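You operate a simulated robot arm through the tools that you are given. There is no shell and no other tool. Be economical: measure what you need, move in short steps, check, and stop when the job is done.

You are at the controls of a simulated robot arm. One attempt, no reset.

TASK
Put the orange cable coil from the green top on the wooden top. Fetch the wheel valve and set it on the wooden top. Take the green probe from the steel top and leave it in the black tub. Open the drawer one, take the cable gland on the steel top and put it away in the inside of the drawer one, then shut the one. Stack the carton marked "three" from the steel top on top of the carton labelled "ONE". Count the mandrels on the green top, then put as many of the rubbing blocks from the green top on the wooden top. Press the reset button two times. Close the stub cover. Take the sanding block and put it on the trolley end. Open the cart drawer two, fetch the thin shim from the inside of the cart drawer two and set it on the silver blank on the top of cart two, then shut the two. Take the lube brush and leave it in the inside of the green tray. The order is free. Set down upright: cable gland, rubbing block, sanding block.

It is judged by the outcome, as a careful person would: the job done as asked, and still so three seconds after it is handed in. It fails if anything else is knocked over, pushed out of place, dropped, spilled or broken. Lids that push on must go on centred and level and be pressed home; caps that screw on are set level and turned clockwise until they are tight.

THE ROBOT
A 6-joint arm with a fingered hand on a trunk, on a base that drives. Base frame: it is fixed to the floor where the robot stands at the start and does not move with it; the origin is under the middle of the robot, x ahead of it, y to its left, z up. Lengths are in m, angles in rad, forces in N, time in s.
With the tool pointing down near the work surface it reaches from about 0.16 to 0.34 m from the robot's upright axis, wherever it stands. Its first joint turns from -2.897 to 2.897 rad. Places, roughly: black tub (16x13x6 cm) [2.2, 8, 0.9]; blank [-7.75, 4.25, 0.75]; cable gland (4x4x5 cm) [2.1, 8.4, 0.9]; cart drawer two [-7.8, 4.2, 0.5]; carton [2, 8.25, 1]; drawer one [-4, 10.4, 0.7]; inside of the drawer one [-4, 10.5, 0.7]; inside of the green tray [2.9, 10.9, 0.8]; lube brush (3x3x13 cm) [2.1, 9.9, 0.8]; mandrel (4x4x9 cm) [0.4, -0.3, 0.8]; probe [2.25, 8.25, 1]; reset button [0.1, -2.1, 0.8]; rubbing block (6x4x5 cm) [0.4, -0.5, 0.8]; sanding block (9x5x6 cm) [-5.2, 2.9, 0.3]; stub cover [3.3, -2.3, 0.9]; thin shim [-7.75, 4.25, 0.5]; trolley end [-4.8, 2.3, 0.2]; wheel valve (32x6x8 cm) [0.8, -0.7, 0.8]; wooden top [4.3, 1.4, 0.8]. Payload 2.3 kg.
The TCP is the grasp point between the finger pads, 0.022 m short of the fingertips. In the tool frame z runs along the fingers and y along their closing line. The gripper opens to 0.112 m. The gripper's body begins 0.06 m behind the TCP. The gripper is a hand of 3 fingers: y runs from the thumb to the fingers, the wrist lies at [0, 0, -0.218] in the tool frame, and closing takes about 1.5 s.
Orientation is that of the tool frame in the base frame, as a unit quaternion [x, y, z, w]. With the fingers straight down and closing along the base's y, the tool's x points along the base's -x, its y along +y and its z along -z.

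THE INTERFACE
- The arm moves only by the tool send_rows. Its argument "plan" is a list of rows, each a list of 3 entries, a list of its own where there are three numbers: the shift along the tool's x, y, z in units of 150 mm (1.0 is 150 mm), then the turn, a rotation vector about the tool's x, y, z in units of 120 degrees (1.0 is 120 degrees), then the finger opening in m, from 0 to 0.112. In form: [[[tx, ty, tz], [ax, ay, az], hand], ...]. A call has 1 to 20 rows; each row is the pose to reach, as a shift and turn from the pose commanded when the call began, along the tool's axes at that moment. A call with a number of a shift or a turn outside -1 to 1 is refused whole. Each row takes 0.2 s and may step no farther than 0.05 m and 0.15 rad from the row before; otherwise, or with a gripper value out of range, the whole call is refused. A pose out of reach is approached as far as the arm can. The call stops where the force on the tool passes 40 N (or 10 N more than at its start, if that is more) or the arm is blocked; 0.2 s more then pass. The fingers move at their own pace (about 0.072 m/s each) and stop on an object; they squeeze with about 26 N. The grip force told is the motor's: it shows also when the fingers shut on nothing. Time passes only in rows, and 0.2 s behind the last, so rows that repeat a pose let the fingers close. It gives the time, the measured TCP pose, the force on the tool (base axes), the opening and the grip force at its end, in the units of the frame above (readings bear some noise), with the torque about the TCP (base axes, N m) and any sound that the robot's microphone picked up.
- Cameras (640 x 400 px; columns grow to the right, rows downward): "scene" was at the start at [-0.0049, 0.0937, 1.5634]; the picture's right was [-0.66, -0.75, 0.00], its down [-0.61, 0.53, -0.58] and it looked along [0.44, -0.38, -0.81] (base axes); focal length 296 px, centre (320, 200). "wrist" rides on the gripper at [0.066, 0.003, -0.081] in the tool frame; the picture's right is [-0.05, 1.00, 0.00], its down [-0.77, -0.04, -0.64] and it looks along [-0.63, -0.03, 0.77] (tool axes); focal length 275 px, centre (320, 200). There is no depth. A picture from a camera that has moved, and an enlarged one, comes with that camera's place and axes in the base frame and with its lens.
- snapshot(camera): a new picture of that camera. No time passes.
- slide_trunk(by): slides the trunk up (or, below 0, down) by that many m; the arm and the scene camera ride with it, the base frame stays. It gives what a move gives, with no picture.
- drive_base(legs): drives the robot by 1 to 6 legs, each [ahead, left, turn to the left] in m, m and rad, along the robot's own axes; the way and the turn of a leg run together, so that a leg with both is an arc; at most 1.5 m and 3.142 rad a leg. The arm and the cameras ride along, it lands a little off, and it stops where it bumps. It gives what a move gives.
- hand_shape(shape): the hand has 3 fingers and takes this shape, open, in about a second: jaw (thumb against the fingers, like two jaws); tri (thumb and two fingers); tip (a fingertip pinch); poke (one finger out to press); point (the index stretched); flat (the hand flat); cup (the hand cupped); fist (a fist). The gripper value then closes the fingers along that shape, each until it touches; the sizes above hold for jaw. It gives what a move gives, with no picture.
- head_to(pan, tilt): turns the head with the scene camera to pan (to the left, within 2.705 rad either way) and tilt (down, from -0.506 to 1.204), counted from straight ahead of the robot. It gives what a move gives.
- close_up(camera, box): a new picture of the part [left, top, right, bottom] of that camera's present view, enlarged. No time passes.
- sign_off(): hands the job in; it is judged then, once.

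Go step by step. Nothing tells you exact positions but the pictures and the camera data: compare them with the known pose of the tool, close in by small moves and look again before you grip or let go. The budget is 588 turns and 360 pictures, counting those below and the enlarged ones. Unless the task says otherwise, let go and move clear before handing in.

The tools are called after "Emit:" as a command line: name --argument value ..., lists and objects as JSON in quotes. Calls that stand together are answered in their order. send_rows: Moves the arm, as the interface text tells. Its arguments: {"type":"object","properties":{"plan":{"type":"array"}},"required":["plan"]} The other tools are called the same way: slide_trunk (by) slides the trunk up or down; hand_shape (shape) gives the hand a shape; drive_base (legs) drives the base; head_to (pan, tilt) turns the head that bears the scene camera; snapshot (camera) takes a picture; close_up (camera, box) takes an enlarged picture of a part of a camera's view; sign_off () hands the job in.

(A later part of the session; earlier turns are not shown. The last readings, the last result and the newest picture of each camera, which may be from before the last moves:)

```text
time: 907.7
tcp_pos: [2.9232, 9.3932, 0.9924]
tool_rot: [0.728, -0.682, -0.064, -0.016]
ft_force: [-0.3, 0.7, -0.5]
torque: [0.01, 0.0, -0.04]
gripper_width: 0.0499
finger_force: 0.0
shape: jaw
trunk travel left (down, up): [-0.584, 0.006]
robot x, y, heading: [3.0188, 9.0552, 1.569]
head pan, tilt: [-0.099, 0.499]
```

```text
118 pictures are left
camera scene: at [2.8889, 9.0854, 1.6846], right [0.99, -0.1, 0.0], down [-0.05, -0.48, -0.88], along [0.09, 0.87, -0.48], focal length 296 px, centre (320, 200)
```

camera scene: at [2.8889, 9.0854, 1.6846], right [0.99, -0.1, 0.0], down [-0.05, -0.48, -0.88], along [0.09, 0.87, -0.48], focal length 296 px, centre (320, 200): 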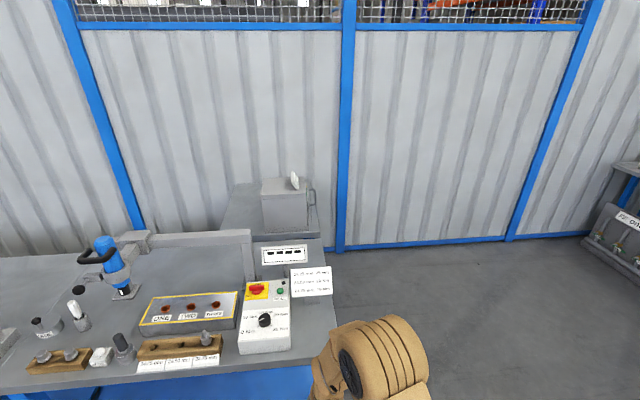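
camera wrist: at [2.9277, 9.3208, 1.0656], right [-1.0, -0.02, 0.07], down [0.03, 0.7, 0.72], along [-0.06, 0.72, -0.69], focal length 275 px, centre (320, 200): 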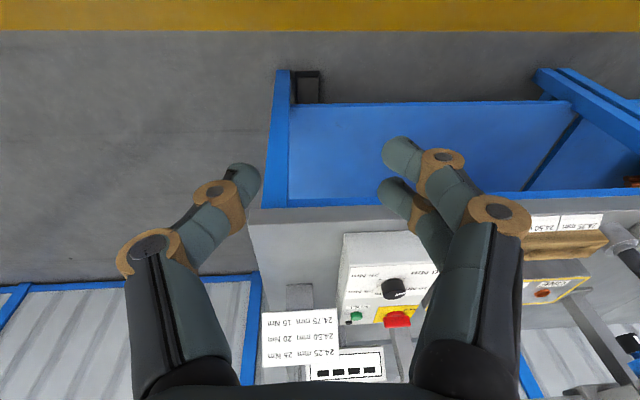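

Emit:
close_up --camera "scene" --box '[190, 150, 350, 260]'

```text
3.64 times, centred on (270, 205) of scene
camera zoom: at [2.8889, 9.0854, 1.6846], right [0.99, -0.1, 0.0], down [-0.05, -0.48, -0.88], along [0.09, 0.87, -0.48], focal length 1075 px, centre (502, 182)
```

zoom: 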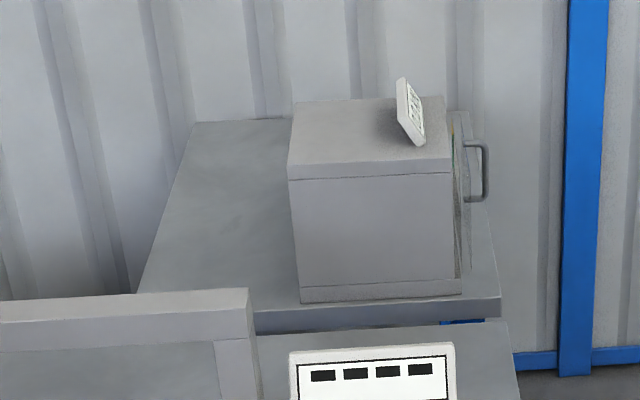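

A small cabinet stands there with something green inside, its door on the right side. I drive round to look from that side.

Emit:
drive_base --legs '[[0, -0.75, 0], [1.4, 0, 0], [0, 0, 1.571]]'

Emit:
head_to --pan -0.1 --tilt 0.75

Emit:
snapshot --camera "scene"

```text
time: 922.2
tcp_pos: [3.4446, 10.3543, 0.9918]
tool_rot: [0.997, 0.03, -0.058, 0.032]
ft_force: [-0.6, 0.0, -0.7]
torque: [0.04, 0.01, -0.01]
gripper_width: 0.0497
finger_force: 0.0
shape: jaw
trunk travel left (down, up): [-0.584, 0.006]
robot x, y, heading: [3.7837, 10.4443, 3.132]
head pan, tilt: [-0.099, 0.499]
```

```text
time: 922.9
tcp_pos: [3.4444, 10.3536, 0.9927]
tool_rot: [0.997, 0.03, -0.057, 0.032]
ft_force: [1.2, -0.1, 0.6]
torque: [0.02, -0.01, -0.02]
gripper_width: 0.0496
finger_force: 0.0
shape: jaw
trunk travel left (down, up): [-0.584, 0.006]
robot x, y, heading: [3.7855, 10.4512, 3.127]
head pan, tilt: [-0.099, 0.75]
```

```text
116 pictures are left
camera scene: at [3.7624, 10.3179, 1.6628], right [0.11, 0.99, 0.0], down [0.68, -0.07, -0.73], along [-0.73, 0.08, -0.68], focal length 296 px, centre (320, 200)
```

scene: 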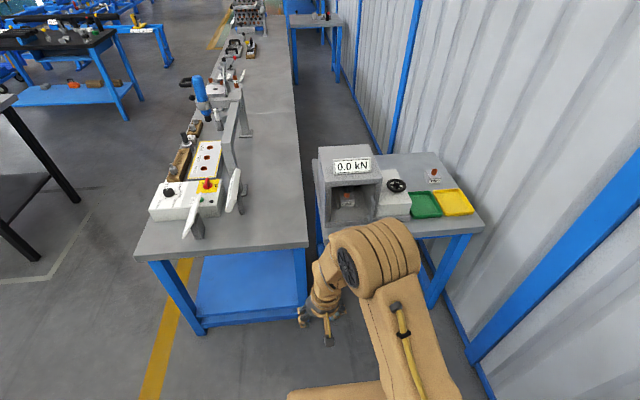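

The green tray is at about (2.93,10.85) on the small table, next to a yellow one. Now I fetch the brush from the bench front.

Emit:
drive_base --legs '[[0, 1.42, 0.01], [1.4, 0, 0], [0.22, 0, 0], [0, 0, -1.571]]'

Emit:
head_to --pan 0.0 --tilt 0.9

Emit:
snapshot --camera "scene"

```text
time: 941.7
tcp_pos: [2.0569, 9.3785, 0.9928]
tool_rot: [0.729, -0.682, -0.064, -0.017]
ft_force: [0.0, -0.5, 0.2]
torque: [0.0, 0.01, 0.0]
gripper_width: 0.0497
finger_force: 0.0
shape: jaw
trunk travel left (down, up): [-0.584, 0.006]
robot x, y, heading: [2.1585, 9.0405, 1.572]
head pan, tilt: [-0.099, 0.75]
```

```text
time: 942.4
tcp_pos: [2.0563, 9.3779, 0.9926]
tool_rot: [0.728, -0.682, -0.063, -0.017]
ft_force: [-0.1, 0.7, -0.3]
torque: [0.01, -0.01, 0.02]
gripper_width: 0.0496
finger_force: 0.1
shape: jaw
trunk travel left (down, up): [-0.584, 0.006]
robot x, y, heading: [2.1566, 9.0378, 1.566]
head pan, tilt: [0.0, 0.901]
```

```text
115 pictures are left
camera scene: at [2.0158, 9.0546, 1.6509], right [1.0, 0.0, 0.0], down [0.0, -0.78, -0.62], along [0.0, 0.62, -0.78], focal length 296 px, centre (320, 200)
```

scene: 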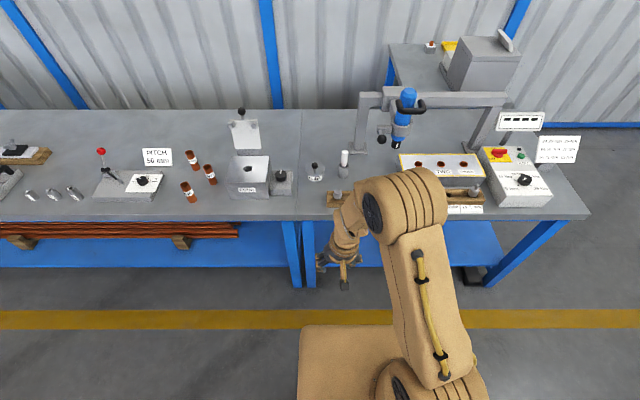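

Emit:
close_up --camera "scene" --box '[270, 120, 410, 220]'

```text
4.00 times, centred on (340, 170) of scene
camera zoom: at [2.0158, 9.0546, 1.6509], right [1.0, 0.0, 0.0], down [0.0, -0.78, -0.62], along [0.0, 0.62, -0.78], focal length 1182 px, centre (240, 320)
```

zoom: 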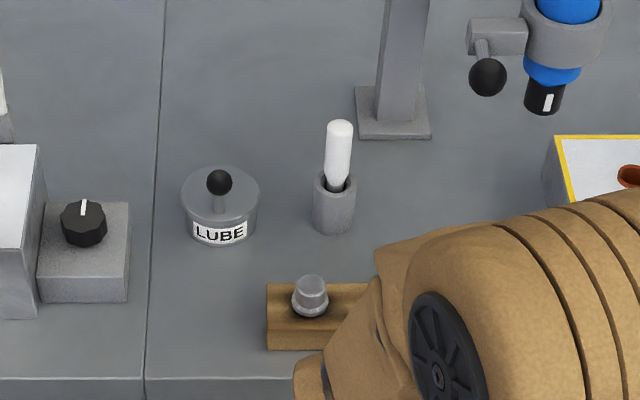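

The brush handle (white, top z≈0.95) stands in a holder at about (2.104,9.827). I straighten and raise the hand, then drive in.

Emit:
send_rows --plan '[[[0, 0, -0.15], [0.015, 0.027, 0], 0.06], [[0, 0, -0.3], [0.03, 0.054, 0], 0.06], [[0, 0, -0.5], [0.03, 0.054, 0], 0.06]]'

Emit:
drive_base --legs '[[0, -0.05, 0], [0.38, 0, 0]]'

Emit:
snapshot --camera "wrist"

Emit:
snapshot --camera "scene"

```text
time: 943.2
tcp_pos: [2.0636, 9.3687, 1.0679]
tool_rot: [0.731, -0.682, -0.001, -0.002]
ft_force: [0.1, -0.4, -0.3]
torque: [0.02, 0.0, 0.05]
gripper_width: 0.0595
finger_force: 0.1
shape: jaw
trunk travel left (down, up): [-0.584, 0.006]
robot x, y, heading: [2.1596, 9.0385, 1.571]
head pan, tilt: [0.0, 0.901]
```

```text
time: 946.1
tcp_pos: [2.1117, 9.7471, 1.067]
tool_rot: [0.731, -0.683, 0.0, -0.001]
ft_force: [-0.1, -0.2, 0.3]
torque: [0.0, 0.0, -0.01]
gripper_width: 0.0595
finger_force: 0.1
shape: jaw
trunk travel left (down, up): [-0.584, 0.006]
robot x, y, heading: [2.2066, 9.4126, 1.568]
head pan, tilt: [0.0, 0.901]
```

```text
113 pictures are left
camera wrist: at [2.1131, 9.6799, 1.148], right [-1.0, -0.02, 0.0], down [-0.02, 0.77, 0.64], along [-0.01, 0.64, -0.77], focal length 275 px, centre (320, 200)
```

wrist: 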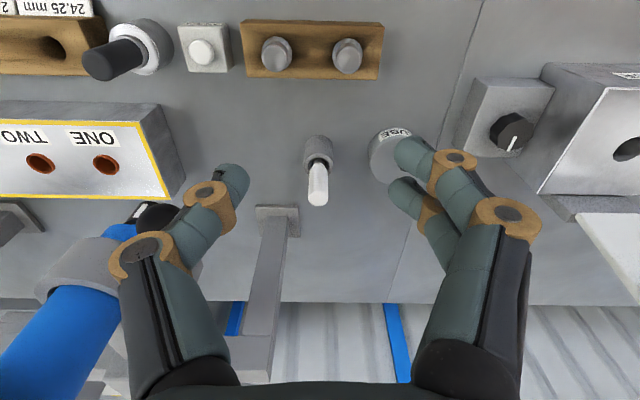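

```text
112 pictures are left
camera scene: at [2.066, 9.4319, 1.6508], right [1.0, 0.0, 0.0], down [0.0, -0.78, -0.62], along [0.0, 0.62, -0.78], focal length 296 px, centre (320, 200)
```

scene: 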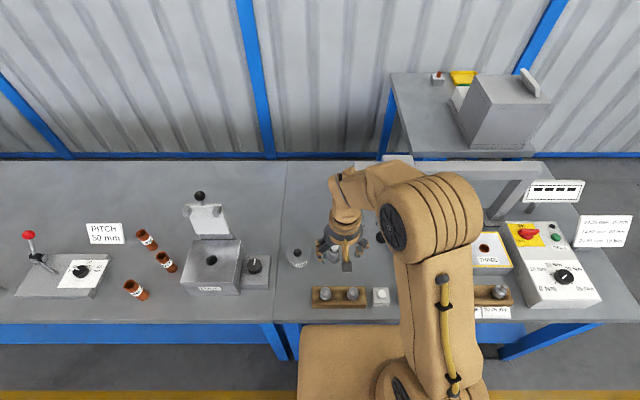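

The handle top is at about (2.113,9.855,0.92). I creep 6 cm closer.

Emit:
drive_base --legs '[[0.065, 0, 0]]'

Emit:
send_rows --plan '[[[-0.08, 0, 0.08], [0, 0, 0], 0.06], [[-0.16, 0, 0.16], [0, 0, 0], 0.06], [[-0.26, 0, 0.25], [0, 0, 0], 0.06]]'

Emit:
snapshot --camera "wrist"

```text
time: 947.1
tcp_pos: [2.1128, 9.8116, 1.0668]
tool_rot: [0.731, -0.683, -0.001, -0.001]
ft_force: [-0.1, 0.2, -0.8]
torque: [-0.06, 0.01, 0.0]
gripper_width: 0.0595
finger_force: 0.0
shape: jaw
trunk travel left (down, up): [-0.584, 0.006]
robot x, y, heading: [2.2089, 9.4831, 1.567]
head pan, tilt: [0.0, 0.901]
```

```text
time: 947.9
tcp_pos: [2.1101, 9.85, 1.0308]
tool_rot: [0.731, -0.682, 0.0, -0.001]
ft_force: [0.0, 0.6, -0.4]
torque: [-0.03, 0.01, -0.05]
gripper_width: 0.0592
finger_force: 0.1
shape: jaw
trunk travel left (down, up): [-0.584, 0.006]
robot x, y, heading: [2.2062, 9.478, 1.573]
head pan, tilt: [0.0, 0.901]
```

```text
111 pictures are left
camera wrist: at [2.1104, 9.7841, 1.1106], right [-1.0, -0.02, 0.0], down [-0.02, 0.77, 0.64], along [-0.01, 0.64, -0.77], focal length 275 px, centre (320, 200)
```

wrist: 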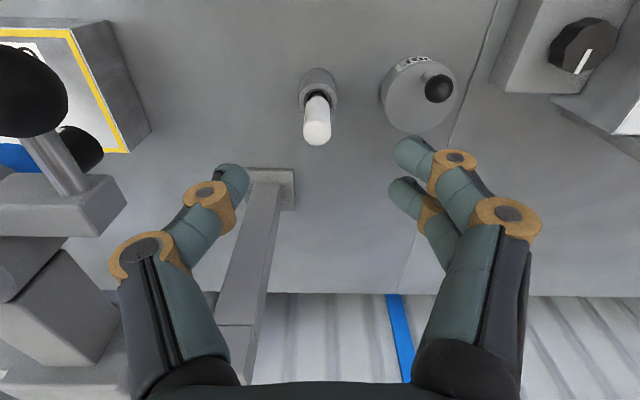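

Emit:
send_rows --plan '[[[-0.06, 0, 0.12], [0, 0, 0], 0.06], [[-0.1, 0, 0.26], [0, 0, 0], 0.06]]'

Emit:
snapshot --camera "wrist"

Emit:
close_up --camera "scene" --box '[270, 180, 430, 300]'

```text
time: 948.5
tcp_pos: [2.1082, 9.8655, 0.9912]
tool_rot: [0.731, -0.682, -0.001, -0.002]
ft_force: [0.2, -0.2, 0.0]
torque: [0.01, -0.02, 0.01]
gripper_width: 0.0595
finger_force: 0.1
shape: jaw
trunk travel left (down, up): [-0.584, 0.006]
robot x, y, heading: [2.2073, 9.4785, 1.576]
head pan, tilt: [0.0, 0.901]
```

```text
110 pictures are left
camera wrist: at [2.1097, 9.7992, 1.0722], right [-1.0, -0.02, 0.0], down [-0.02, 0.77, 0.64], along [-0.01, 0.64, -0.77], focal length 275 px, centre (320, 200)
```

wrist: 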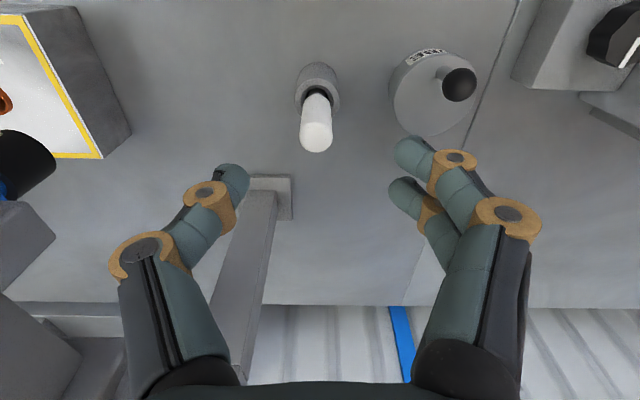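

```text
3.33 times, centred on (350, 240) of scene
camera zoom: at [2.0659, 9.4969, 1.6508], right [1.0, 0.0, 0.0], down [0.0, -0.78, -0.62], along [0.0, 0.62, -0.78], focal length 985 px, centre (220, 67)
```

zoom: 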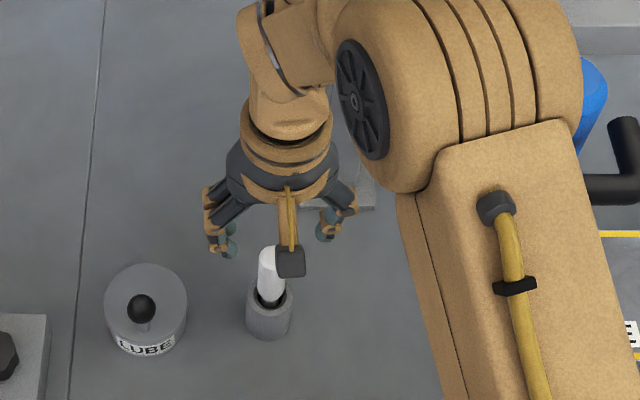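

Re-triangulated: the bench is lower (z≈0.72), brush top ≈0.855 at y≈9.915. I creep 7 cm more, lower the trunk and look again.

Emit:
drive_base --legs '[[0.055, 0, 0]]'

Emit:
slide_trunk --by -0.07

Emit:
snapshot --camera "wrist"

```text
time: 949.4
tcp_pos: [2.1093, 9.9218, 0.991]
tool_rot: [0.731, -0.683, 0.0, -0.001]
ft_force: [-0.1, 0.4, -0.9]
torque: [-0.03, 0.05, 0.03]
gripper_width: 0.0595
finger_force: 0.1
shape: jaw
trunk travel left (down, up): [-0.584, 0.006]
robot x, y, heading: [2.208, 9.5356, 1.58]
head pan, tilt: [0.0, 0.901]
```

```text
time: 950.5
tcp_pos: [2.1088, 9.9214, 0.9219]
tool_rot: [0.731, -0.682, -0.001, -0.002]
ft_force: [0.4, -0.3, -0.1]
torque: [0.0, 0.0, 0.04]
gripper_width: 0.0594
finger_force: 0.0
shape: jaw
trunk travel left (down, up): [-0.514, 0.076]
robot x, y, heading: [2.2048, 9.5323, 1.569]
head pan, tilt: [0.0, 0.901]
```

```text
108 pictures are left
camera wrist: at [2.1099, 9.8544, 1.0023], right [-1.0, -0.02, 0.0], down [-0.02, 0.77, 0.64], along [-0.01, 0.64, -0.77], focal length 275 px, centre (320, 200)
```

wrist: 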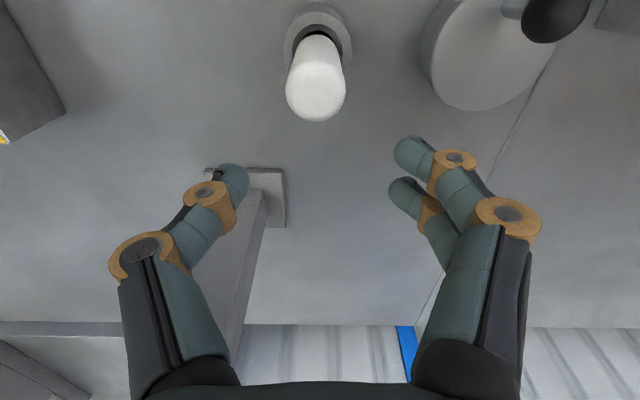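

The handle top is at about (2.11,9.889,0.89). I move back 3 cm and lower around it.

Emit:
send_rows --plan '[[[0.1, 0, 0.0], [0, 0, 0], 0.06], [[0.215, 0, 0.0], [0, 0, 0], 0.06], [[0.215, 0, 0.1], [0, 0, 0], 0.06]]'

Emit:
snapshot --camera "wrist"

```text
time: 951.3
tcp_pos: [2.1105, 9.8889, 0.9068]
tool_rot: [0.731, -0.682, 0.0, -0.001]
ft_force: [0.5, -0.8, 0.4]
torque: [-0.03, 0.02, -0.01]
gripper_width: 0.0596
finger_force: 0.0
shape: jaw
trunk travel left (down, up): [-0.514, 0.076]
robot x, y, heading: [2.2056, 9.537, 1.566]
head pan, tilt: [0.0, 0.901]
```

```text
107 pictures are left
camera wrist: at [2.112, 9.8221, 0.9871], right [-1.0, -0.02, 0.0], down [-0.02, 0.77, 0.64], along [-0.01, 0.64, -0.77], focal length 275 px, centre (320, 200)
```

wrist: 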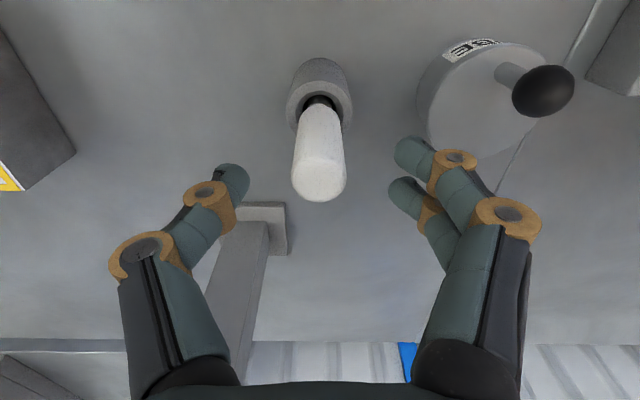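

Emit:
send_rows --plan '[[[-0.02, 0, 0.1], [0, 0, 0], 0.06], [[-0.02, 0, 0.2], [0, 0, 0], 0.06], [[-0.02, 0, 0.29], [0, 0, 0], 0.06], [[-0.02, 0, 0.29], [0, 0, 0], 0], [[-0.02, 0, 0.29], [0, 0, 0], 0], [[-0.02, 0, 0.29], [0, 0, 0], 0], [[-0.02, 0, 0.29], [0, 0, 0], 0], [[-0.02, 0, 0.29], [0, 0, 0], 0]]'

Emit:
send_rows --plan '[[[0, 0, -0.1], [0, 0, 0], 0], [[0, 0, -0.2], [0, 0, 0], 0], [[0, 0, -0.3], [0, 0, 0], 0]]'

Emit:
snapshot --camera "wrist"

```text
time: 953.1
tcp_pos: [2.1109, 9.8914, 0.8632]
tool_rot: [0.731, -0.682, 0.0, -0.001]
ft_force: [0.5, 0.8, -0.2]
torque: [0.02, -0.01, -0.04]
gripper_width: 0.0157
finger_force: 26.3
shape: jaw
trunk travel left (down, up): [-0.514, 0.076]
robot x, y, heading: [2.2066, 9.5355, 1.569]
head pan, tilt: [0.0, 0.901]
```

```text
time: 953.9
tcp_pos: [2.1102, 9.8909, 0.9081]
tool_rot: [0.731, -0.683, -0.001, -0.002]
ft_force: [0.3, -0.2, -0.7]
torque: [-0.02, -0.03, 0.0]
gripper_width: 0.0156
finger_force: 26.5
shape: jaw
trunk travel left (down, up): [-0.514, 0.076]
robot x, y, heading: [2.2065, 9.5383, 1.577]
head pan, tilt: [0.0, 0.901]
```

```text
106 pictures are left
camera wrist: at [2.1114, 9.8252, 0.9888], right [-1.0, -0.02, 0.0], down [-0.02, 0.77, 0.64], along [-0.01, 0.64, -0.77], focal length 275 px, centre (320, 200)
```

wrist: 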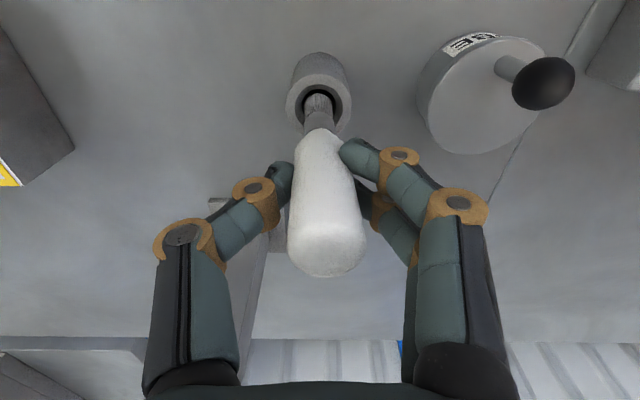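

The brush is coming out of its holder, which stays. I lift it clear.

Emit:
slide_trunk --by 0.07

Emit:
send_rows --plan '[[[0, 0, -0.15], [0, 0, 0], 0], [[0, 0, -0.3], [0, 0, 0], 0], [[0, 0, -0.5], [0, 0, 0], 0]]'

Emit:
snapshot --camera "wrist"

```text
time: 955.0
tcp_pos: [2.1097, 9.8924, 0.977]
tool_rot: [0.73, -0.683, 0.0, -0.001]
ft_force: [0.5, 0.2, -0.2]
torque: [0.01, -0.02, 0.01]
gripper_width: 0.0155
finger_force: 26.1
shape: jaw
trunk travel left (down, up): [-0.584, 0.006]
robot x, y, heading: [2.2035, 9.533, 1.57]
head pan, tilt: [0.0, 0.901]
```

```text
time: 955.8
tcp_pos: [2.1114, 9.8914, 1.0527]
tool_rot: [0.731, -0.683, 0.0, -0.001]
ft_force: [-0.2, -0.7, -0.7]
torque: [0.03, -0.01, -0.01]
gripper_width: 0.0154
finger_force: 25.7
shape: jaw
trunk travel left (down, up): [-0.584, 0.006]
robot x, y, heading: [2.2049, 9.5373, 1.571]
head pan, tilt: [0.0, 0.901]
```

```text
105 pictures are left
camera wrist: at [2.1116, 9.8243, 1.1338], right [-1.0, -0.02, 0.0], down [-0.02, 0.77, 0.64], along [-0.01, 0.64, -0.77], focal length 275 px, centre (320, 200)
```

wrist: 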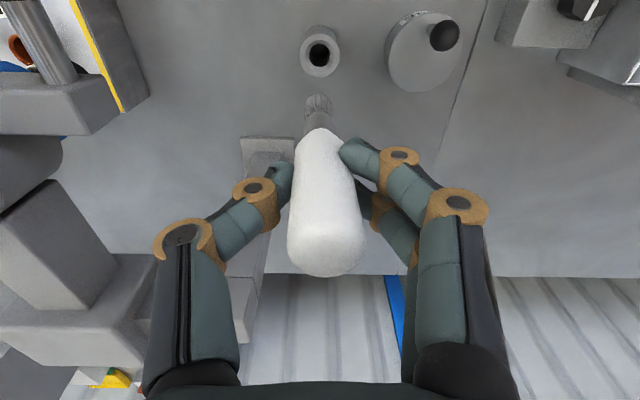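

The brush is free. I carry it round to the tray table.

Emit:
drive_base --legs '[[-0.48, 0, 0], [0, -1.5, 0], [0.4, -0.25, 0], [1.1, 0, 0], [0, 0, 1.571]]'

Emit:
head_to --pan -0.2 --tilt 0.8

Emit:
snapshot --camera "scene"

```text
time: 977.1
tcp_pos: [3.6085, 10.4572, 1.0528]
tool_rot: [0.999, 0.033, -0.001, 0.0]
ft_force: [1.1, -0.2, -0.4]
torque: [-0.03, 0.03, -0.01]
gripper_width: 0.0156
finger_force: 26.2
shape: jaw
trunk travel left (down, up): [-0.584, 0.006]
robot x, y, heading: [3.9663, 10.5531, 3.143]
head pan, tilt: [0.0, 0.901]
```

```text
time: 977.9
tcp_pos: [3.609, 10.4574, 1.0536]
tool_rot: [0.999, 0.034, -0.001, -0.001]
ft_force: [0.0, 0.5, -0.3]
torque: [-0.01, -0.01, 0.0]
gripper_width: 0.0152
finger_force: 25.9
shape: jaw
trunk travel left (down, up): [-0.584, 0.006]
robot x, y, heading: [3.9636, 10.5569, 3.144]
head pan, tilt: [-0.201, 0.799]
```

```text
104 pictures are left
camera scene: at [3.945, 10.4293, 1.6587], right [0.2, 0.98, 0.0], down [0.7, -0.14, -0.7], along [-0.68, 0.14, -0.72], focal length 296 px, centre (320, 200)
```

scene: 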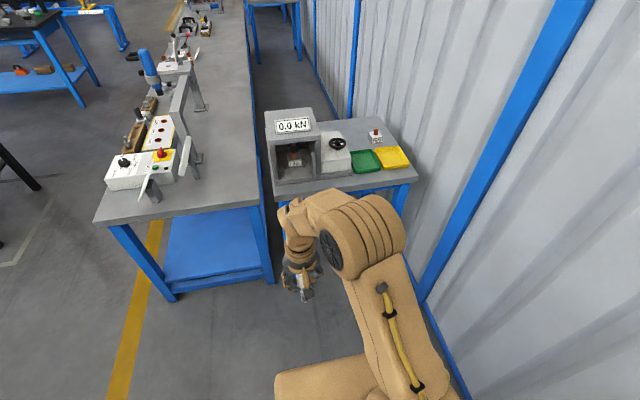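

The tray floor is at about (2.876,10.886,0.757). I position the robot, turn and shift the hand toward it at a safe height.

Emit:
drive_base --legs '[[0, -0.19, 0], [0.35, 0, 0]]'

Emit:
send_rows --plan '[[[0, -0.2, 0], [0, 0, 0.05], 0], [[0, -0.4, 0], [0, 0, 0.1], 0], [[0, -0.6, 0], [0, 0, 0.15], 0], [[0, -0.8, 0], [0, 0, 0.21], 0], [[0, -1.0, 0], [0, 0, 0.25], 0]]'

Emit:
snapshot --camera "scene"

Emit:
snapshot --camera "wrist"

```text
time: 981.3
tcp_pos: [3.2568, 10.6511, 1.0515]
tool_rot: [0.999, 0.033, -0.001, -0.001]
ft_force: [-0.1, 0.2, 0.2]
torque: [-0.01, -0.01, -0.04]
gripper_width: 0.0155
finger_force: 25.6
shape: jaw
trunk travel left (down, up): [-0.584, 0.006]
robot x, y, heading: [3.6124, 10.7472, 3.142]
head pan, tilt: [-0.201, 0.799]
```

```text
time: 982.5
tcp_pos: [3.2463, 10.8, 1.0521]
tool_rot: [0.974, -0.228, -0.002, -0.001]
ft_force: [0.2, 1.4, 0.1]
torque: [0.0, 0.01, 0.03]
gripper_width: 0.0154
finger_force: 25.6
shape: jaw
trunk travel left (down, up): [-0.584, 0.006]
robot x, y, heading: [3.6139, 10.744, 3.14]
head pan, tilt: [-0.201, 0.799]
```

```text
103 pictures are left
camera scene: at [3.5929, 10.622, 1.6588], right [0.2, 0.98, 0.0], down [0.7, -0.15, -0.7], along [-0.68, 0.14, -0.72], focal length 296 px, centre (320, 200)
```

scene: 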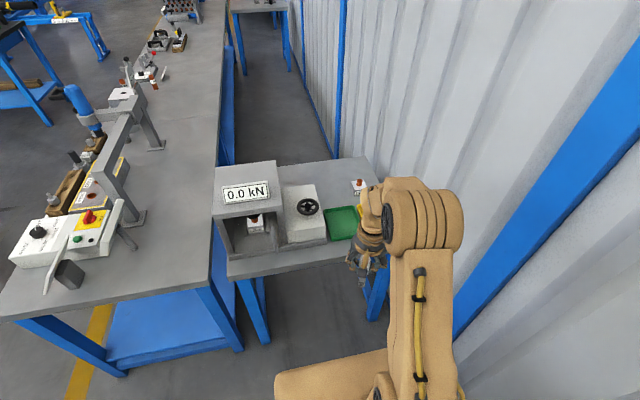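

```text
102 pictures are left
camera wrist: at [3.3034, 10.7689, 1.1331], right [-0.48, -0.87, 0.0], down [-0.67, 0.37, 0.64], along [-0.56, 0.31, -0.77], focal length 275 px, centre (320, 200)
```

wrist: 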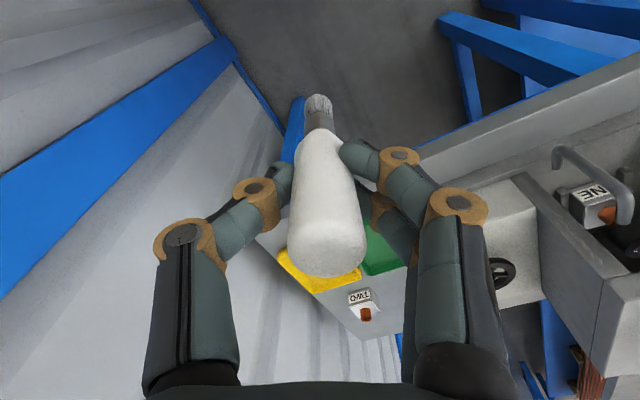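

Now tilt the hand 40° so the brush points down into the tray, then drive in.

Emit:
send_rows --plan '[[[0, 0, 0], [0, -0.055, 0], 0], [[0, 0, 0], [0, -0.11, 0], 0], [[0, 0, 0], [0, -0.166, 0], 0], [[0, 0, 0], [0, -0.222, 0], 0], [[0, 0, 0], [0, -0.278, 0], 0], [[0, 0, 0], [0, -0.333, 0], 0]]'

Emit:
drive_base --legs '[[0.3, 0, 0]]'

Emit:
snapshot --camera "scene"

Emit:
snapshot --camera "wrist"

```text
time: 983.9
tcp_pos: [3.2426, 10.7984, 1.0527]
tool_rot: [0.915, -0.214, -0.334, -0.078]
ft_force: [-0.8, -0.6, 0.0]
torque: [0.04, -0.05, -0.01]
gripper_width: 0.0148
finger_force: 25.7
shape: jaw
out of reach, approached as far as the arm can: row 4, 5, 6
trunk travel left (down, up): [-0.584, 0.006]
robot x, y, heading: [3.6111, 10.7452, 3.138]
head pan, tilt: [-0.201, 0.799]
```

```text
time: 985.9
tcp_pos: [2.9411, 10.7974, 1.0519]
tool_rot: [0.915, -0.212, -0.334, -0.078]
ft_force: [-0.1, 0.2, -1.4]
torque: [-0.03, -0.01, 0.02]
gripper_width: 0.0148
finger_force: 25.7
shape: jaw
trunk travel left (down, up): [-0.584, 0.006]
robot x, y, heading: [3.3124, 10.7466, 3.14]
head pan, tilt: [-0.201, 0.799]
```

```text
101 pictures are left
camera scene: at [3.2928, 10.6214, 1.6587], right [0.2, 0.98, 0.0], down [0.7, -0.14, -0.7], along [-0.68, 0.14, -0.72], focal length 296 px, centre (320, 200)
```

scene: 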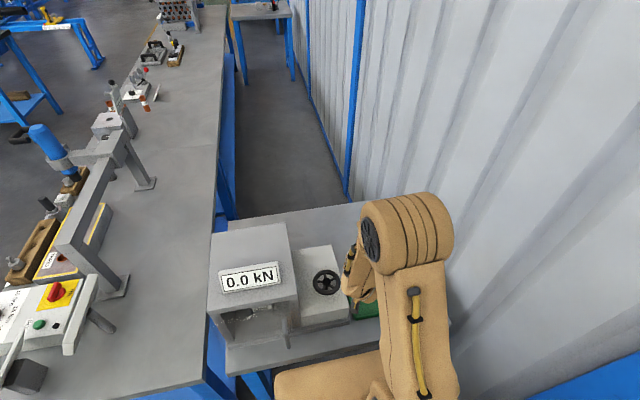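

```text
100 pictures are left
camera wrist: at [3.0318, 10.7511, 1.0717], right [-0.47, -0.88, 0.03], down [-0.15, 0.11, 0.98], along [-0.87, 0.46, -0.18], focal length 275 px, centre (320, 200)
```

wrist: 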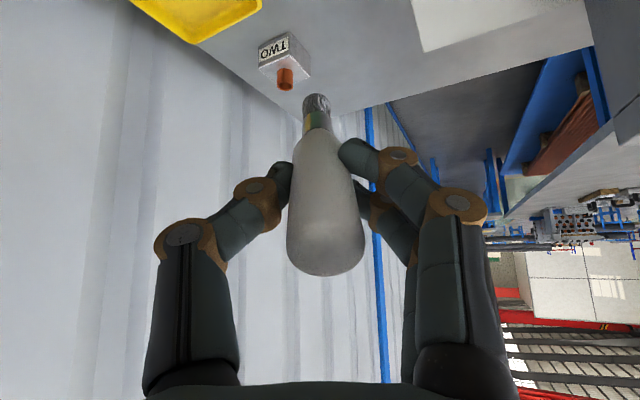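

Emit:
send_rows --plan '[[[-0.1, -0.05, 0.085], [0, 0, 0], 0], [[-0.2, -0.1, 0.17], [0, 0, 0], 0], [[-0.3, -0.16, 0.26], [0, 0, 0], 0], [[-0.409, -0.213, 0.345], [0, 0, 0], 0]]'

Emit:
slide_trunk --by -0.14

Emit:
snapshot --camera "wrist"

Emit:
snapshot --camera "scene"

```text
time: 986.9
tcp_pos: [2.8839, 10.8636, 1.0511]
tool_rot: [0.915, -0.213, -0.333, -0.078]
ft_force: [0.2, 0.0, -0.6]
torque: [0.0, 0.01, 0.0]
gripper_width: 0.0148
finger_force: 25.1
shape: jaw
trunk travel left (down, up): [-0.584, 0.006]
robot x, y, heading: [3.3128, 10.7474, 3.143]
head pan, tilt: [-0.201, 0.799]
```

```text
time: 988.6
tcp_pos: [2.8837, 10.8636, 0.9117]
tool_rot: [0.915, -0.213, -0.334, -0.078]
ft_force: [0.3, 0.3, -0.1]
torque: [0.0, -0.02, 0.04]
gripper_width: 0.0149
finger_force: 25.5
shape: jaw
trunk travel left (down, up): [-0.444, 0.146]
robot x, y, heading: [3.3145, 10.7436, 3.143]
head pan, tilt: [-0.201, 0.799]
```

```text
99 pictures are left
camera wrist: at [2.9739, 10.8152, 0.9315], right [-0.47, -0.88, 0.03], down [-0.15, 0.11, 0.98], along [-0.87, 0.46, -0.18], focal length 275 px, centre (320, 200)
```

wrist: 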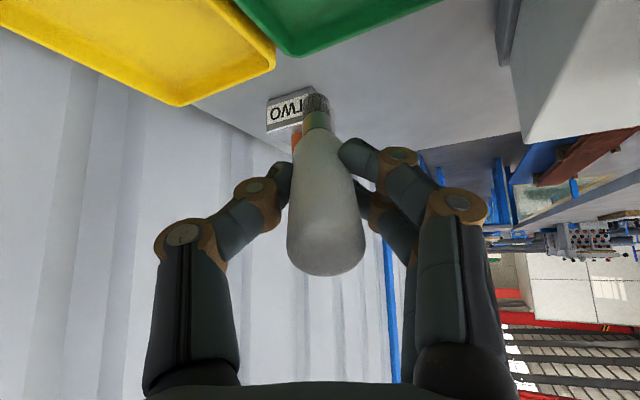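

```text
98 pictures are left
camera scene: at [3.2934, 10.6215, 1.5188], right [0.2, 0.98, 0.0], down [0.7, -0.14, -0.7], along [-0.68, 0.14, -0.72], focal length 296 px, centre (320, 200)
```

scene: 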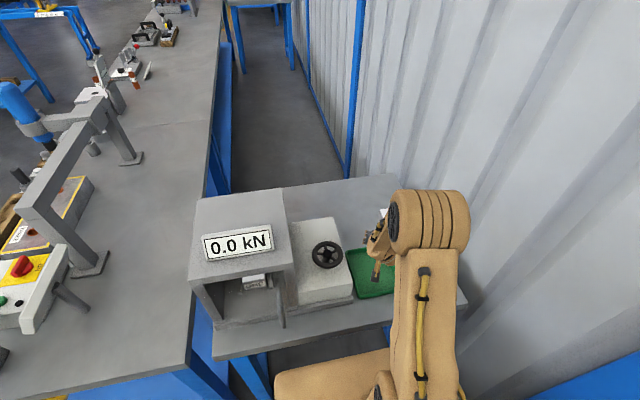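

To lie fully inside, the brush should lie diagonally. I swing the hand another 19° and correct the position.

Emit:
send_rows --plan '[[[-0.02, 0.02, 0.02], [0.034, 0, 0.04], 0], [[-0.05, 0.05, 0.04], [0.068, 0, 0.08], 0], [[-0.078, 0.08, 0.066], [0.1015, 0, 0.1204], 0]]'

Emit:
snapshot --camera "wrist"

Emit:
close_up --camera "scene" --box '[300, 180, 480, 310]'

```text
time: 989.4
tcp_pos: [2.8648, 10.8582, 0.9119]
tool_rot: [0.868, -0.359, -0.316, -0.132]
ft_force: [0.6, -0.2, -0.4]
torque: [0.0, 0.01, 0.01]
gripper_width: 0.0148
finger_force: 25.9
shape: jaw
trunk travel left (down, up): [-0.444, 0.146]
robot x, y, heading: [3.3108, 10.7421, 3.141]
head pan, tilt: [-0.201, 0.799]
```

```text
97 pictures are left
camera wrist: at [2.9344, 10.7837, 0.9315], right [-0.73, -0.68, 0.03], down [-0.1, 0.15, 0.98], along [-0.67, 0.72, -0.18], focal length 275 px, centre (320, 200)
```

wrist: 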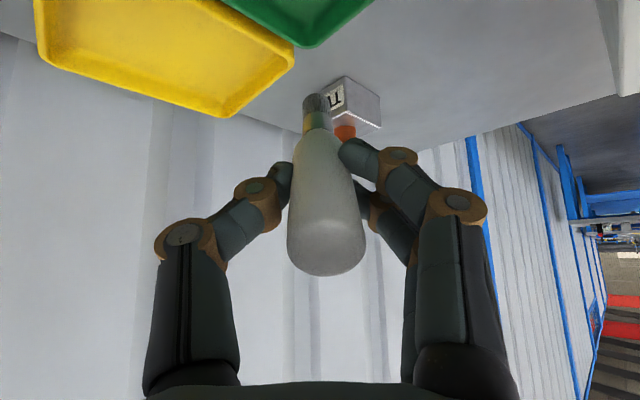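

```text
3.08 times, centred on (390, 245) of scene
camera zoom: at [3.293, 10.6212, 1.5187], right [0.2, 0.98, 0.0], down [0.7, -0.14, -0.7], along [-0.68, 0.14, -0.72], focal length 910 px, centre (105, 62)
```

zoom: 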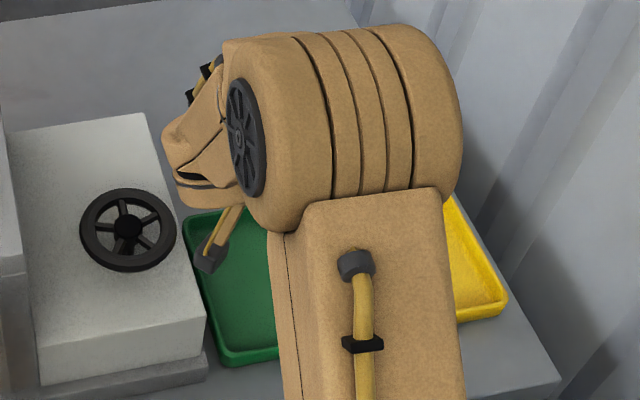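

Emit:
send_rows --plan '[[[0.043, -0.057, -0.036], [0, 0, 0], 0]]'

Emit:
slide_trunk --by -0.065

Emit:
snapshot --camera "wrist"

```text
time: 989.8
tcp_pos: [2.8782, 10.8587, 0.9112]
tool_rot: [0.868, -0.36, -0.316, -0.131]
ft_force: [0.0, -0.5, -0.6]
torque: [0.0, 0.01, 0.02]
gripper_width: 0.0144
finger_force: 26.3
shape: jaw
trunk travel left (down, up): [-0.444, 0.146]
robot x, y, heading: [3.3094, 10.7452, 3.143]
head pan, tilt: [-0.201, 0.799]
```

```text
time: 990.9
tcp_pos: [2.877, 10.8601, 0.85]
tool_rot: [0.867, -0.36, -0.319, -0.131]
ft_force: [-10.1, 1.3, 36.8]
torque: [-3.26, -3.06, -0.76]
gripper_width: 0.0148
finger_force: 25.9
shape: jaw
trunk travel left (down, up): [-0.379, 0.211]
robot x, y, heading: [3.3125, 10.7429, 3.141]
head pan, tilt: [-0.201, 0.799]
```

```text
95 pictures are left
camera wrist: at [2.9466, 10.7843, 0.8685], right [-0.73, -0.68, 0.03], down [-0.1, 0.15, 0.98], along [-0.67, 0.72, -0.18], focal length 275 px, centre (320, 200)
```

wrist: 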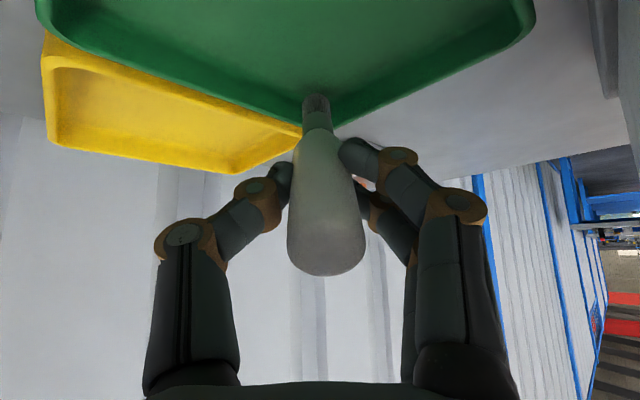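

The bristle end touches the tray floor in the corner. I ease off a little and open, letting the handle lower into the tray.

Emit:
slide_trunk --by 0.004

Emit:
send_rows --plan '[[[0, 0, 0], [0, 0, 0], 0.022], [[0, 0, 0], [0, 0, 0], 0.03], [[0, 0, 0], [0, 0, 0], 0.04], [[0, 0, 0], [0, 0, 0], 0.06], [[0, 0, 0], [0, 0, 0], 0.06]]'

Emit:
snapshot --camera "wrist"

```text
time: 991.4
tcp_pos: [2.8786, 10.8588, 0.8491]
tool_rot: [0.869, -0.359, -0.315, -0.131]
ft_force: [-0.7, 0.1, -0.5]
torque: [-0.01, 0.02, 0.0]
gripper_width: 0.0147
finger_force: 25.7
shape: jaw
trunk travel left (down, up): [-0.383, 0.207]
robot x, y, heading: [3.3128, 10.7446, 3.141]
head pan, tilt: [-0.201, 0.799]
```

```text
time: 992.6
tcp_pos: [2.8776, 10.8575, 0.8496]
tool_rot: [0.868, -0.359, -0.316, -0.131]
ft_force: [0.0, 0.2, -0.6]
torque: [-0.01, 0.01, -0.01]
gripper_width: 0.0596
finger_force: 0.1
shape: jaw
trunk travel left (down, up): [-0.383, 0.207]
robot x, y, heading: [3.3124, 10.7475, 3.139]
head pan, tilt: [-0.201, 0.799]
```

```text
94 pictures are left
camera wrist: at [2.9467, 10.7842, 0.8703], right [-0.73, -0.68, 0.03], down [-0.1, 0.15, 0.98], along [-0.67, 0.72, -0.18], focal length 275 px, centre (320, 200)
```

wrist: 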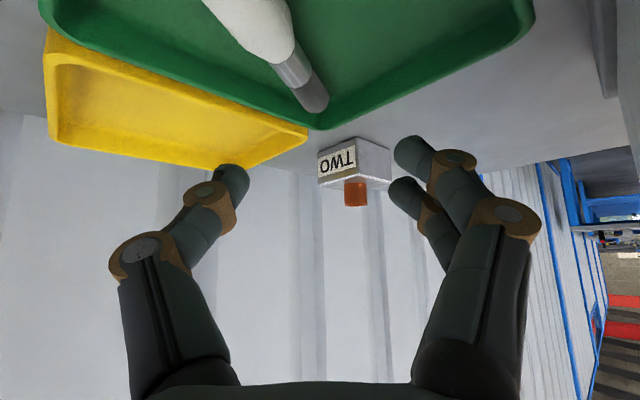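

The brush lies in the tray. I rise and back off to check it.

Emit:
slide_trunk --by 0.2

Emit:
drive_base --legs '[[-0.3, 0, 0]]'

Emit:
close_up --camera "scene" --box '[250, 120, 450, 270]'

```text
time: 994.8
tcp_pos: [2.8778, 10.8595, 1.0512]
tool_rot: [0.868, -0.36, -0.316, -0.132]
ft_force: [-0.1, -0.9, -1.0]
torque: [0.03, -0.03, 0.01]
gripper_width: 0.0596
finger_force: 0.1
shape: jaw
trunk travel left (down, up): [-0.583, 0.007]
robot x, y, heading: [3.3153, 10.7435, 3.143]
head pan, tilt: [-0.201, 0.799]
```

```text
time: 996.8
tcp_pos: [3.1778, 10.8599, 1.0512]
tool_rot: [0.867, -0.361, -0.316, -0.132]
ft_force: [-0.3, 0.1, 1.0]
torque: [0.0, -0.01, 0.04]
gripper_width: 0.0592
finger_force: 0.0
shape: jaw
trunk travel left (down, up): [-0.583, 0.007]
robot x, y, heading: [3.6105, 10.7478, 3.14]
head pan, tilt: [-0.201, 0.799]
```

```text
2.67 times, centred on (350, 195) of scene
camera zoom: at [3.5944, 10.6211, 1.6578], right [0.2, 0.98, 0.0], down [0.7, -0.14, -0.7], along [-0.68, 0.14, -0.72], focal length 788 px, centre (240, 213)
```

zoom: 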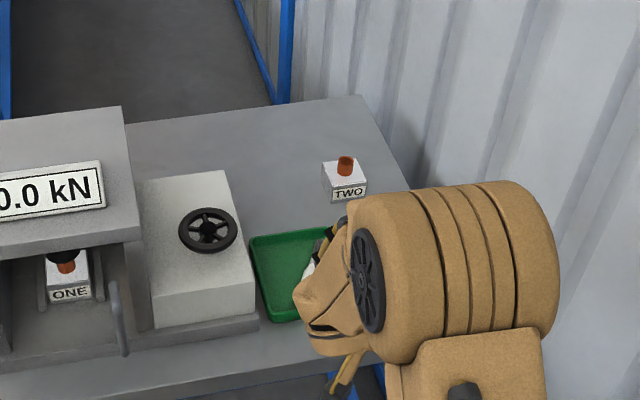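

Emit:
send_rows --plan '[[[0.07, 0, 0], [0, 0.055, 0], 0.06], [[0.14, 0, 0], [0, 0.11, 0], 0.06], [[0.21, 0, 0], [0, 0.166, 0], 0.06], [[0.28, 0, 0], [0, 0.222, 0], 0.06], [[0.35, 0, 0], [0, 0.278, 0], 0.06], [[0.4, 0, 0], [0, 0.333, 0], 0.06]]'

Emit:
drive_base --legs '[[-0.1, 0.35, 0]]'

Emit:
head_to --pan -0.6 --tilt 0.75

Emit:
close_up --camera "scene" --box '[200, 80, 480, 270]'

```text
time: 998.2
tcp_pos: [3.2096, 10.8274, 1.013]
tool_rot: [0.924, -0.384, 0.0, 0.0]
ft_force: [-0.1, 0.0, -0.5]
torque: [-0.02, 0.04, 0.0]
gripper_width: 0.0592
finger_force: 0.1
shape: jaw
trunk travel left (down, up): [-0.583, 0.007]
robot x, y, heading: [3.6111, 10.7455, 3.141]
head pan, tilt: [-0.201, 0.799]
```

```text
time: 1000.5
tcp_pos: [3.3099, 10.4771, 1.0121]
tool_rot: [0.923, -0.384, -0.002, -0.001]
ft_force: [0.6, 0.0, 0.1]
torque: [0.03, 0.0, 0.0]
gripper_width: 0.0595
finger_force: 0.1
shape: jaw
trunk travel left (down, up): [-0.583, 0.007]
robot x, y, heading: [3.7124, 10.3932, 3.14]
head pan, tilt: [-0.201, 0.799]
```

```text
time: 1001.4
tcp_pos: [3.309, 10.4769, 1.0111]
tool_rot: [0.923, -0.384, -0.001, -0.001]
ft_force: [0.9, -0.6, 0.2]
torque: [-0.03, 0.02, -0.02]
gripper_width: 0.0596
finger_force: 0.0
shape: jaw
trunk travel left (down, up): [-0.583, 0.007]
robot x, y, heading: [3.711, 10.3934, 3.14]
head pan, tilt: [-0.6, 0.75]
```

```text
2.11 times, centred on (340, 175) of scene
camera zoom: at [3.7042, 10.3016, 1.6617], right [0.57, 0.82, 0.0], down [0.56, -0.39, -0.73], along [-0.6, 0.41, -0.68], focal length 622 px, centre (278, 253)
```

zoom: 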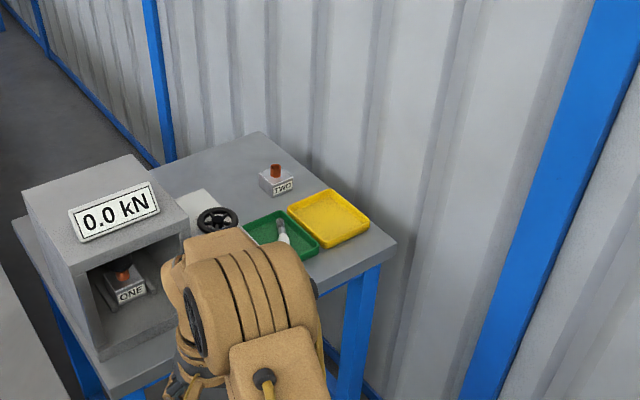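

The brush is inside the green tray. Now the cable gland (2.068,8.398) on the steel top.

Emit:
drive_base --legs '[[0, 1.3, 0], [1.4, 0, 0], [0.25, 0, 0], [0, 0, 1.571]]'

Emit:
head_to --pan 0.0 --tilt 0.85

Emit:
snapshot --camera "scene"

Emit:
snapshot --camera "wrist"

```text
time: 1019.7
tcp_pos: [1.9811, 8.6909, 1.0121]
tool_rot: [0.923, 0.384, -0.001, 0.0]
ft_force: [-0.7, 0.5, -0.2]
torque: [-0.01, -0.03, 0.03]
gripper_width: 0.0595
finger_force: 0.0
shape: jaw
trunk travel left (down, up): [-0.583, 0.007]
robot x, y, heading: [2.06, 9.0933, -1.566]
head pan, tilt: [-0.6, 0.75]
```

```text
time: 1020.7
tcp_pos: [1.9821, 8.6903, 1.0122]
tool_rot: [0.924, 0.383, -0.001, -0.001]
ft_force: [0.4, -0.8, -0.3]
torque: [-0.01, 0.0, 0.02]
gripper_width: 0.0593
finger_force: 0.1
shape: jaw
trunk travel left (down, up): [-0.583, 0.007]
robot x, y, heading: [2.0633, 9.0906, -1.571]
head pan, tilt: [0.0, 0.85]
```

```text
91 pictures are left
camera scene: at [2.2036, 9.0767, 1.6537], right [-1.0, 0.0, 0.0], down [0.0, 0.75, -0.66], along [0.0, -0.66, -0.75], focal length 296 px, centre (320, 200)
```

scene: 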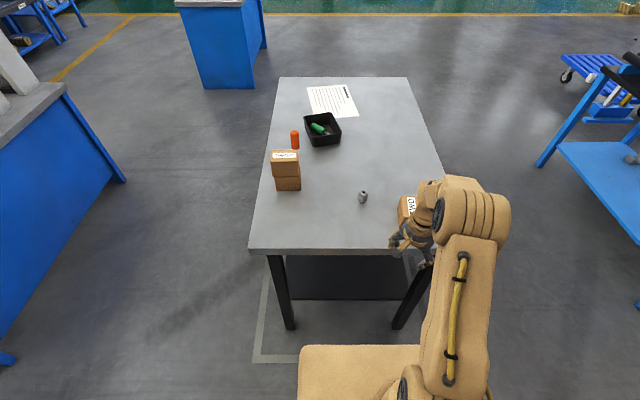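

```text
90 pictures are left
camera wrist: at [2.0304, 8.7359, 1.0931], right [0.67, -0.74, 0.0], down [-0.57, -0.52, 0.64], along [-0.47, -0.43, -0.77], focal length 275 px, centre (320, 200)
```

wrist: 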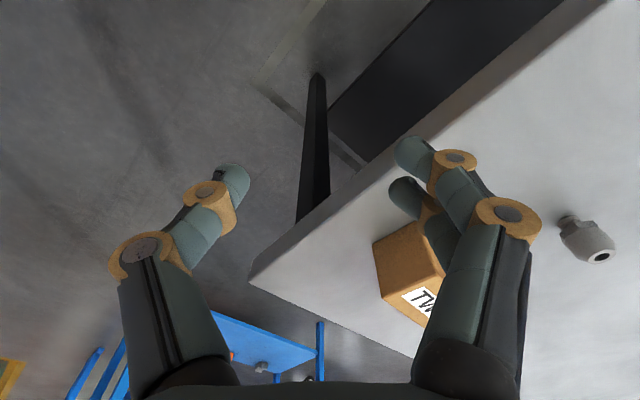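

I turn the hand to close along y and drive over the gland.

Emit:
send_rows --plan '[[[0, 0, 0], [0, 0, 0.065], 0.08], [[0, 0, 0], [0, 0, 0.13], 0.08], [[0, 0, 0], [0, 0, 0.195], 0.08], [[0, 0, 0], [0, 0, 0.26], 0.08], [[0, 0, 0], [0, 0, 0.32], 0.08], [[0, 0, 0], [0, 0, 0.375], 0.08]]'

Emit:
drive_base --legs '[[0, 0.076, 0], [0.28, 0, 0]]'

Emit:
snapshot --camera "wrist"

```text
time: 1022.1
tcp_pos: [1.982, 8.6919, 1.0126]
tool_rot: [1.0, 0.0, -0.002, 0.0]
ft_force: [0.5, -0.9, 0.0]
torque: [0.05, 0.01, 0.01]
gripper_width: 0.0796
finger_force: 0.1
shape: jaw
trunk travel left (down, up): [-0.583, 0.007]
robot x, y, heading: [2.0608, 9.0933, -1.57]
head pan, tilt: [0.0, 0.85]
```

```text
time: 1024.7
tcp_pos: [2.0597, 8.4107, 1.0121]
tool_rot: [1.0, 0.002, -0.001, 0.0]
ft_force: [-1.2, -0.6, 1.0]
torque: [0.0, 0.02, -0.01]
gripper_width: 0.0796
finger_force: 0.1
shape: jaw
trunk travel left (down, up): [-0.583, 0.007]
robot x, y, heading: [2.1394, 8.8144, -1.565]
head pan, tilt: [0.0, 0.85]
```

```text
89 pictures are left
camera wrist: at [2.1257, 8.4083, 1.0929], right [-0.04, -1.0, 0.0], down [-0.77, 0.03, 0.64], along [-0.64, 0.03, -0.77], focal length 275 px, centre (320, 200)
```

wrist: 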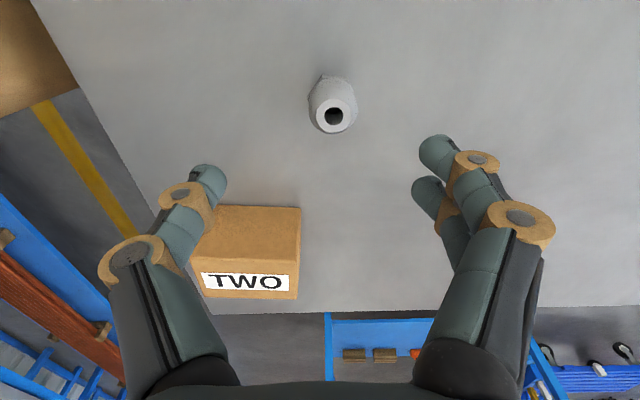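

Gland at (2.058,8.403). I lower around it and grip.

Emit:
send_rows --plan '[[[0.01, 0.05, 0.15], [0, 0, 0], 0.075], [[0.01, 0.05, 0.3], [0, 0, 0], 0.075], [[0.01, 0.05, 0.45], [0, 0, 0], 0.075], [[0.01, 0.05, 0.58], [0, 0, 0], 0.075], [[0.01, 0.05, 0.68], [0, 0, 0], 0.075]]'

Emit:
snapshot --camera "wrist"

```text
time: 1025.9
tcp_pos: [2.0613, 8.4025, 0.9095]
tool_rot: [1.0, 0.002, -0.001, 0.0]
ft_force: [-1.3, -0.3, 0.8]
torque: [-0.01, -0.01, 0.03]
gripper_width: 0.0755
finger_force: 0.1
shape: jaw
trunk travel left (down, up): [-0.583, 0.007]
robot x, y, heading: [2.1442, 8.8158, -1.563]
head pan, tilt: [0.0, 0.85]
```

```text
88 pictures are left
camera wrist: at [2.1269, 8.4007, 0.9905], right [-0.04, -1.0, 0.0], down [-0.77, 0.03, 0.64], along [-0.64, 0.03, -0.77], focal length 275 px, centre (320, 200)
```

wrist: 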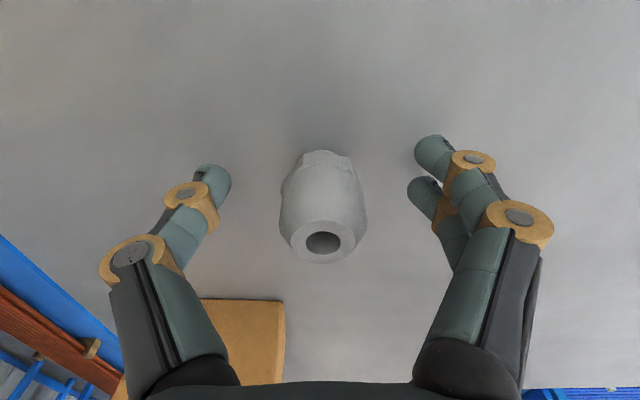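

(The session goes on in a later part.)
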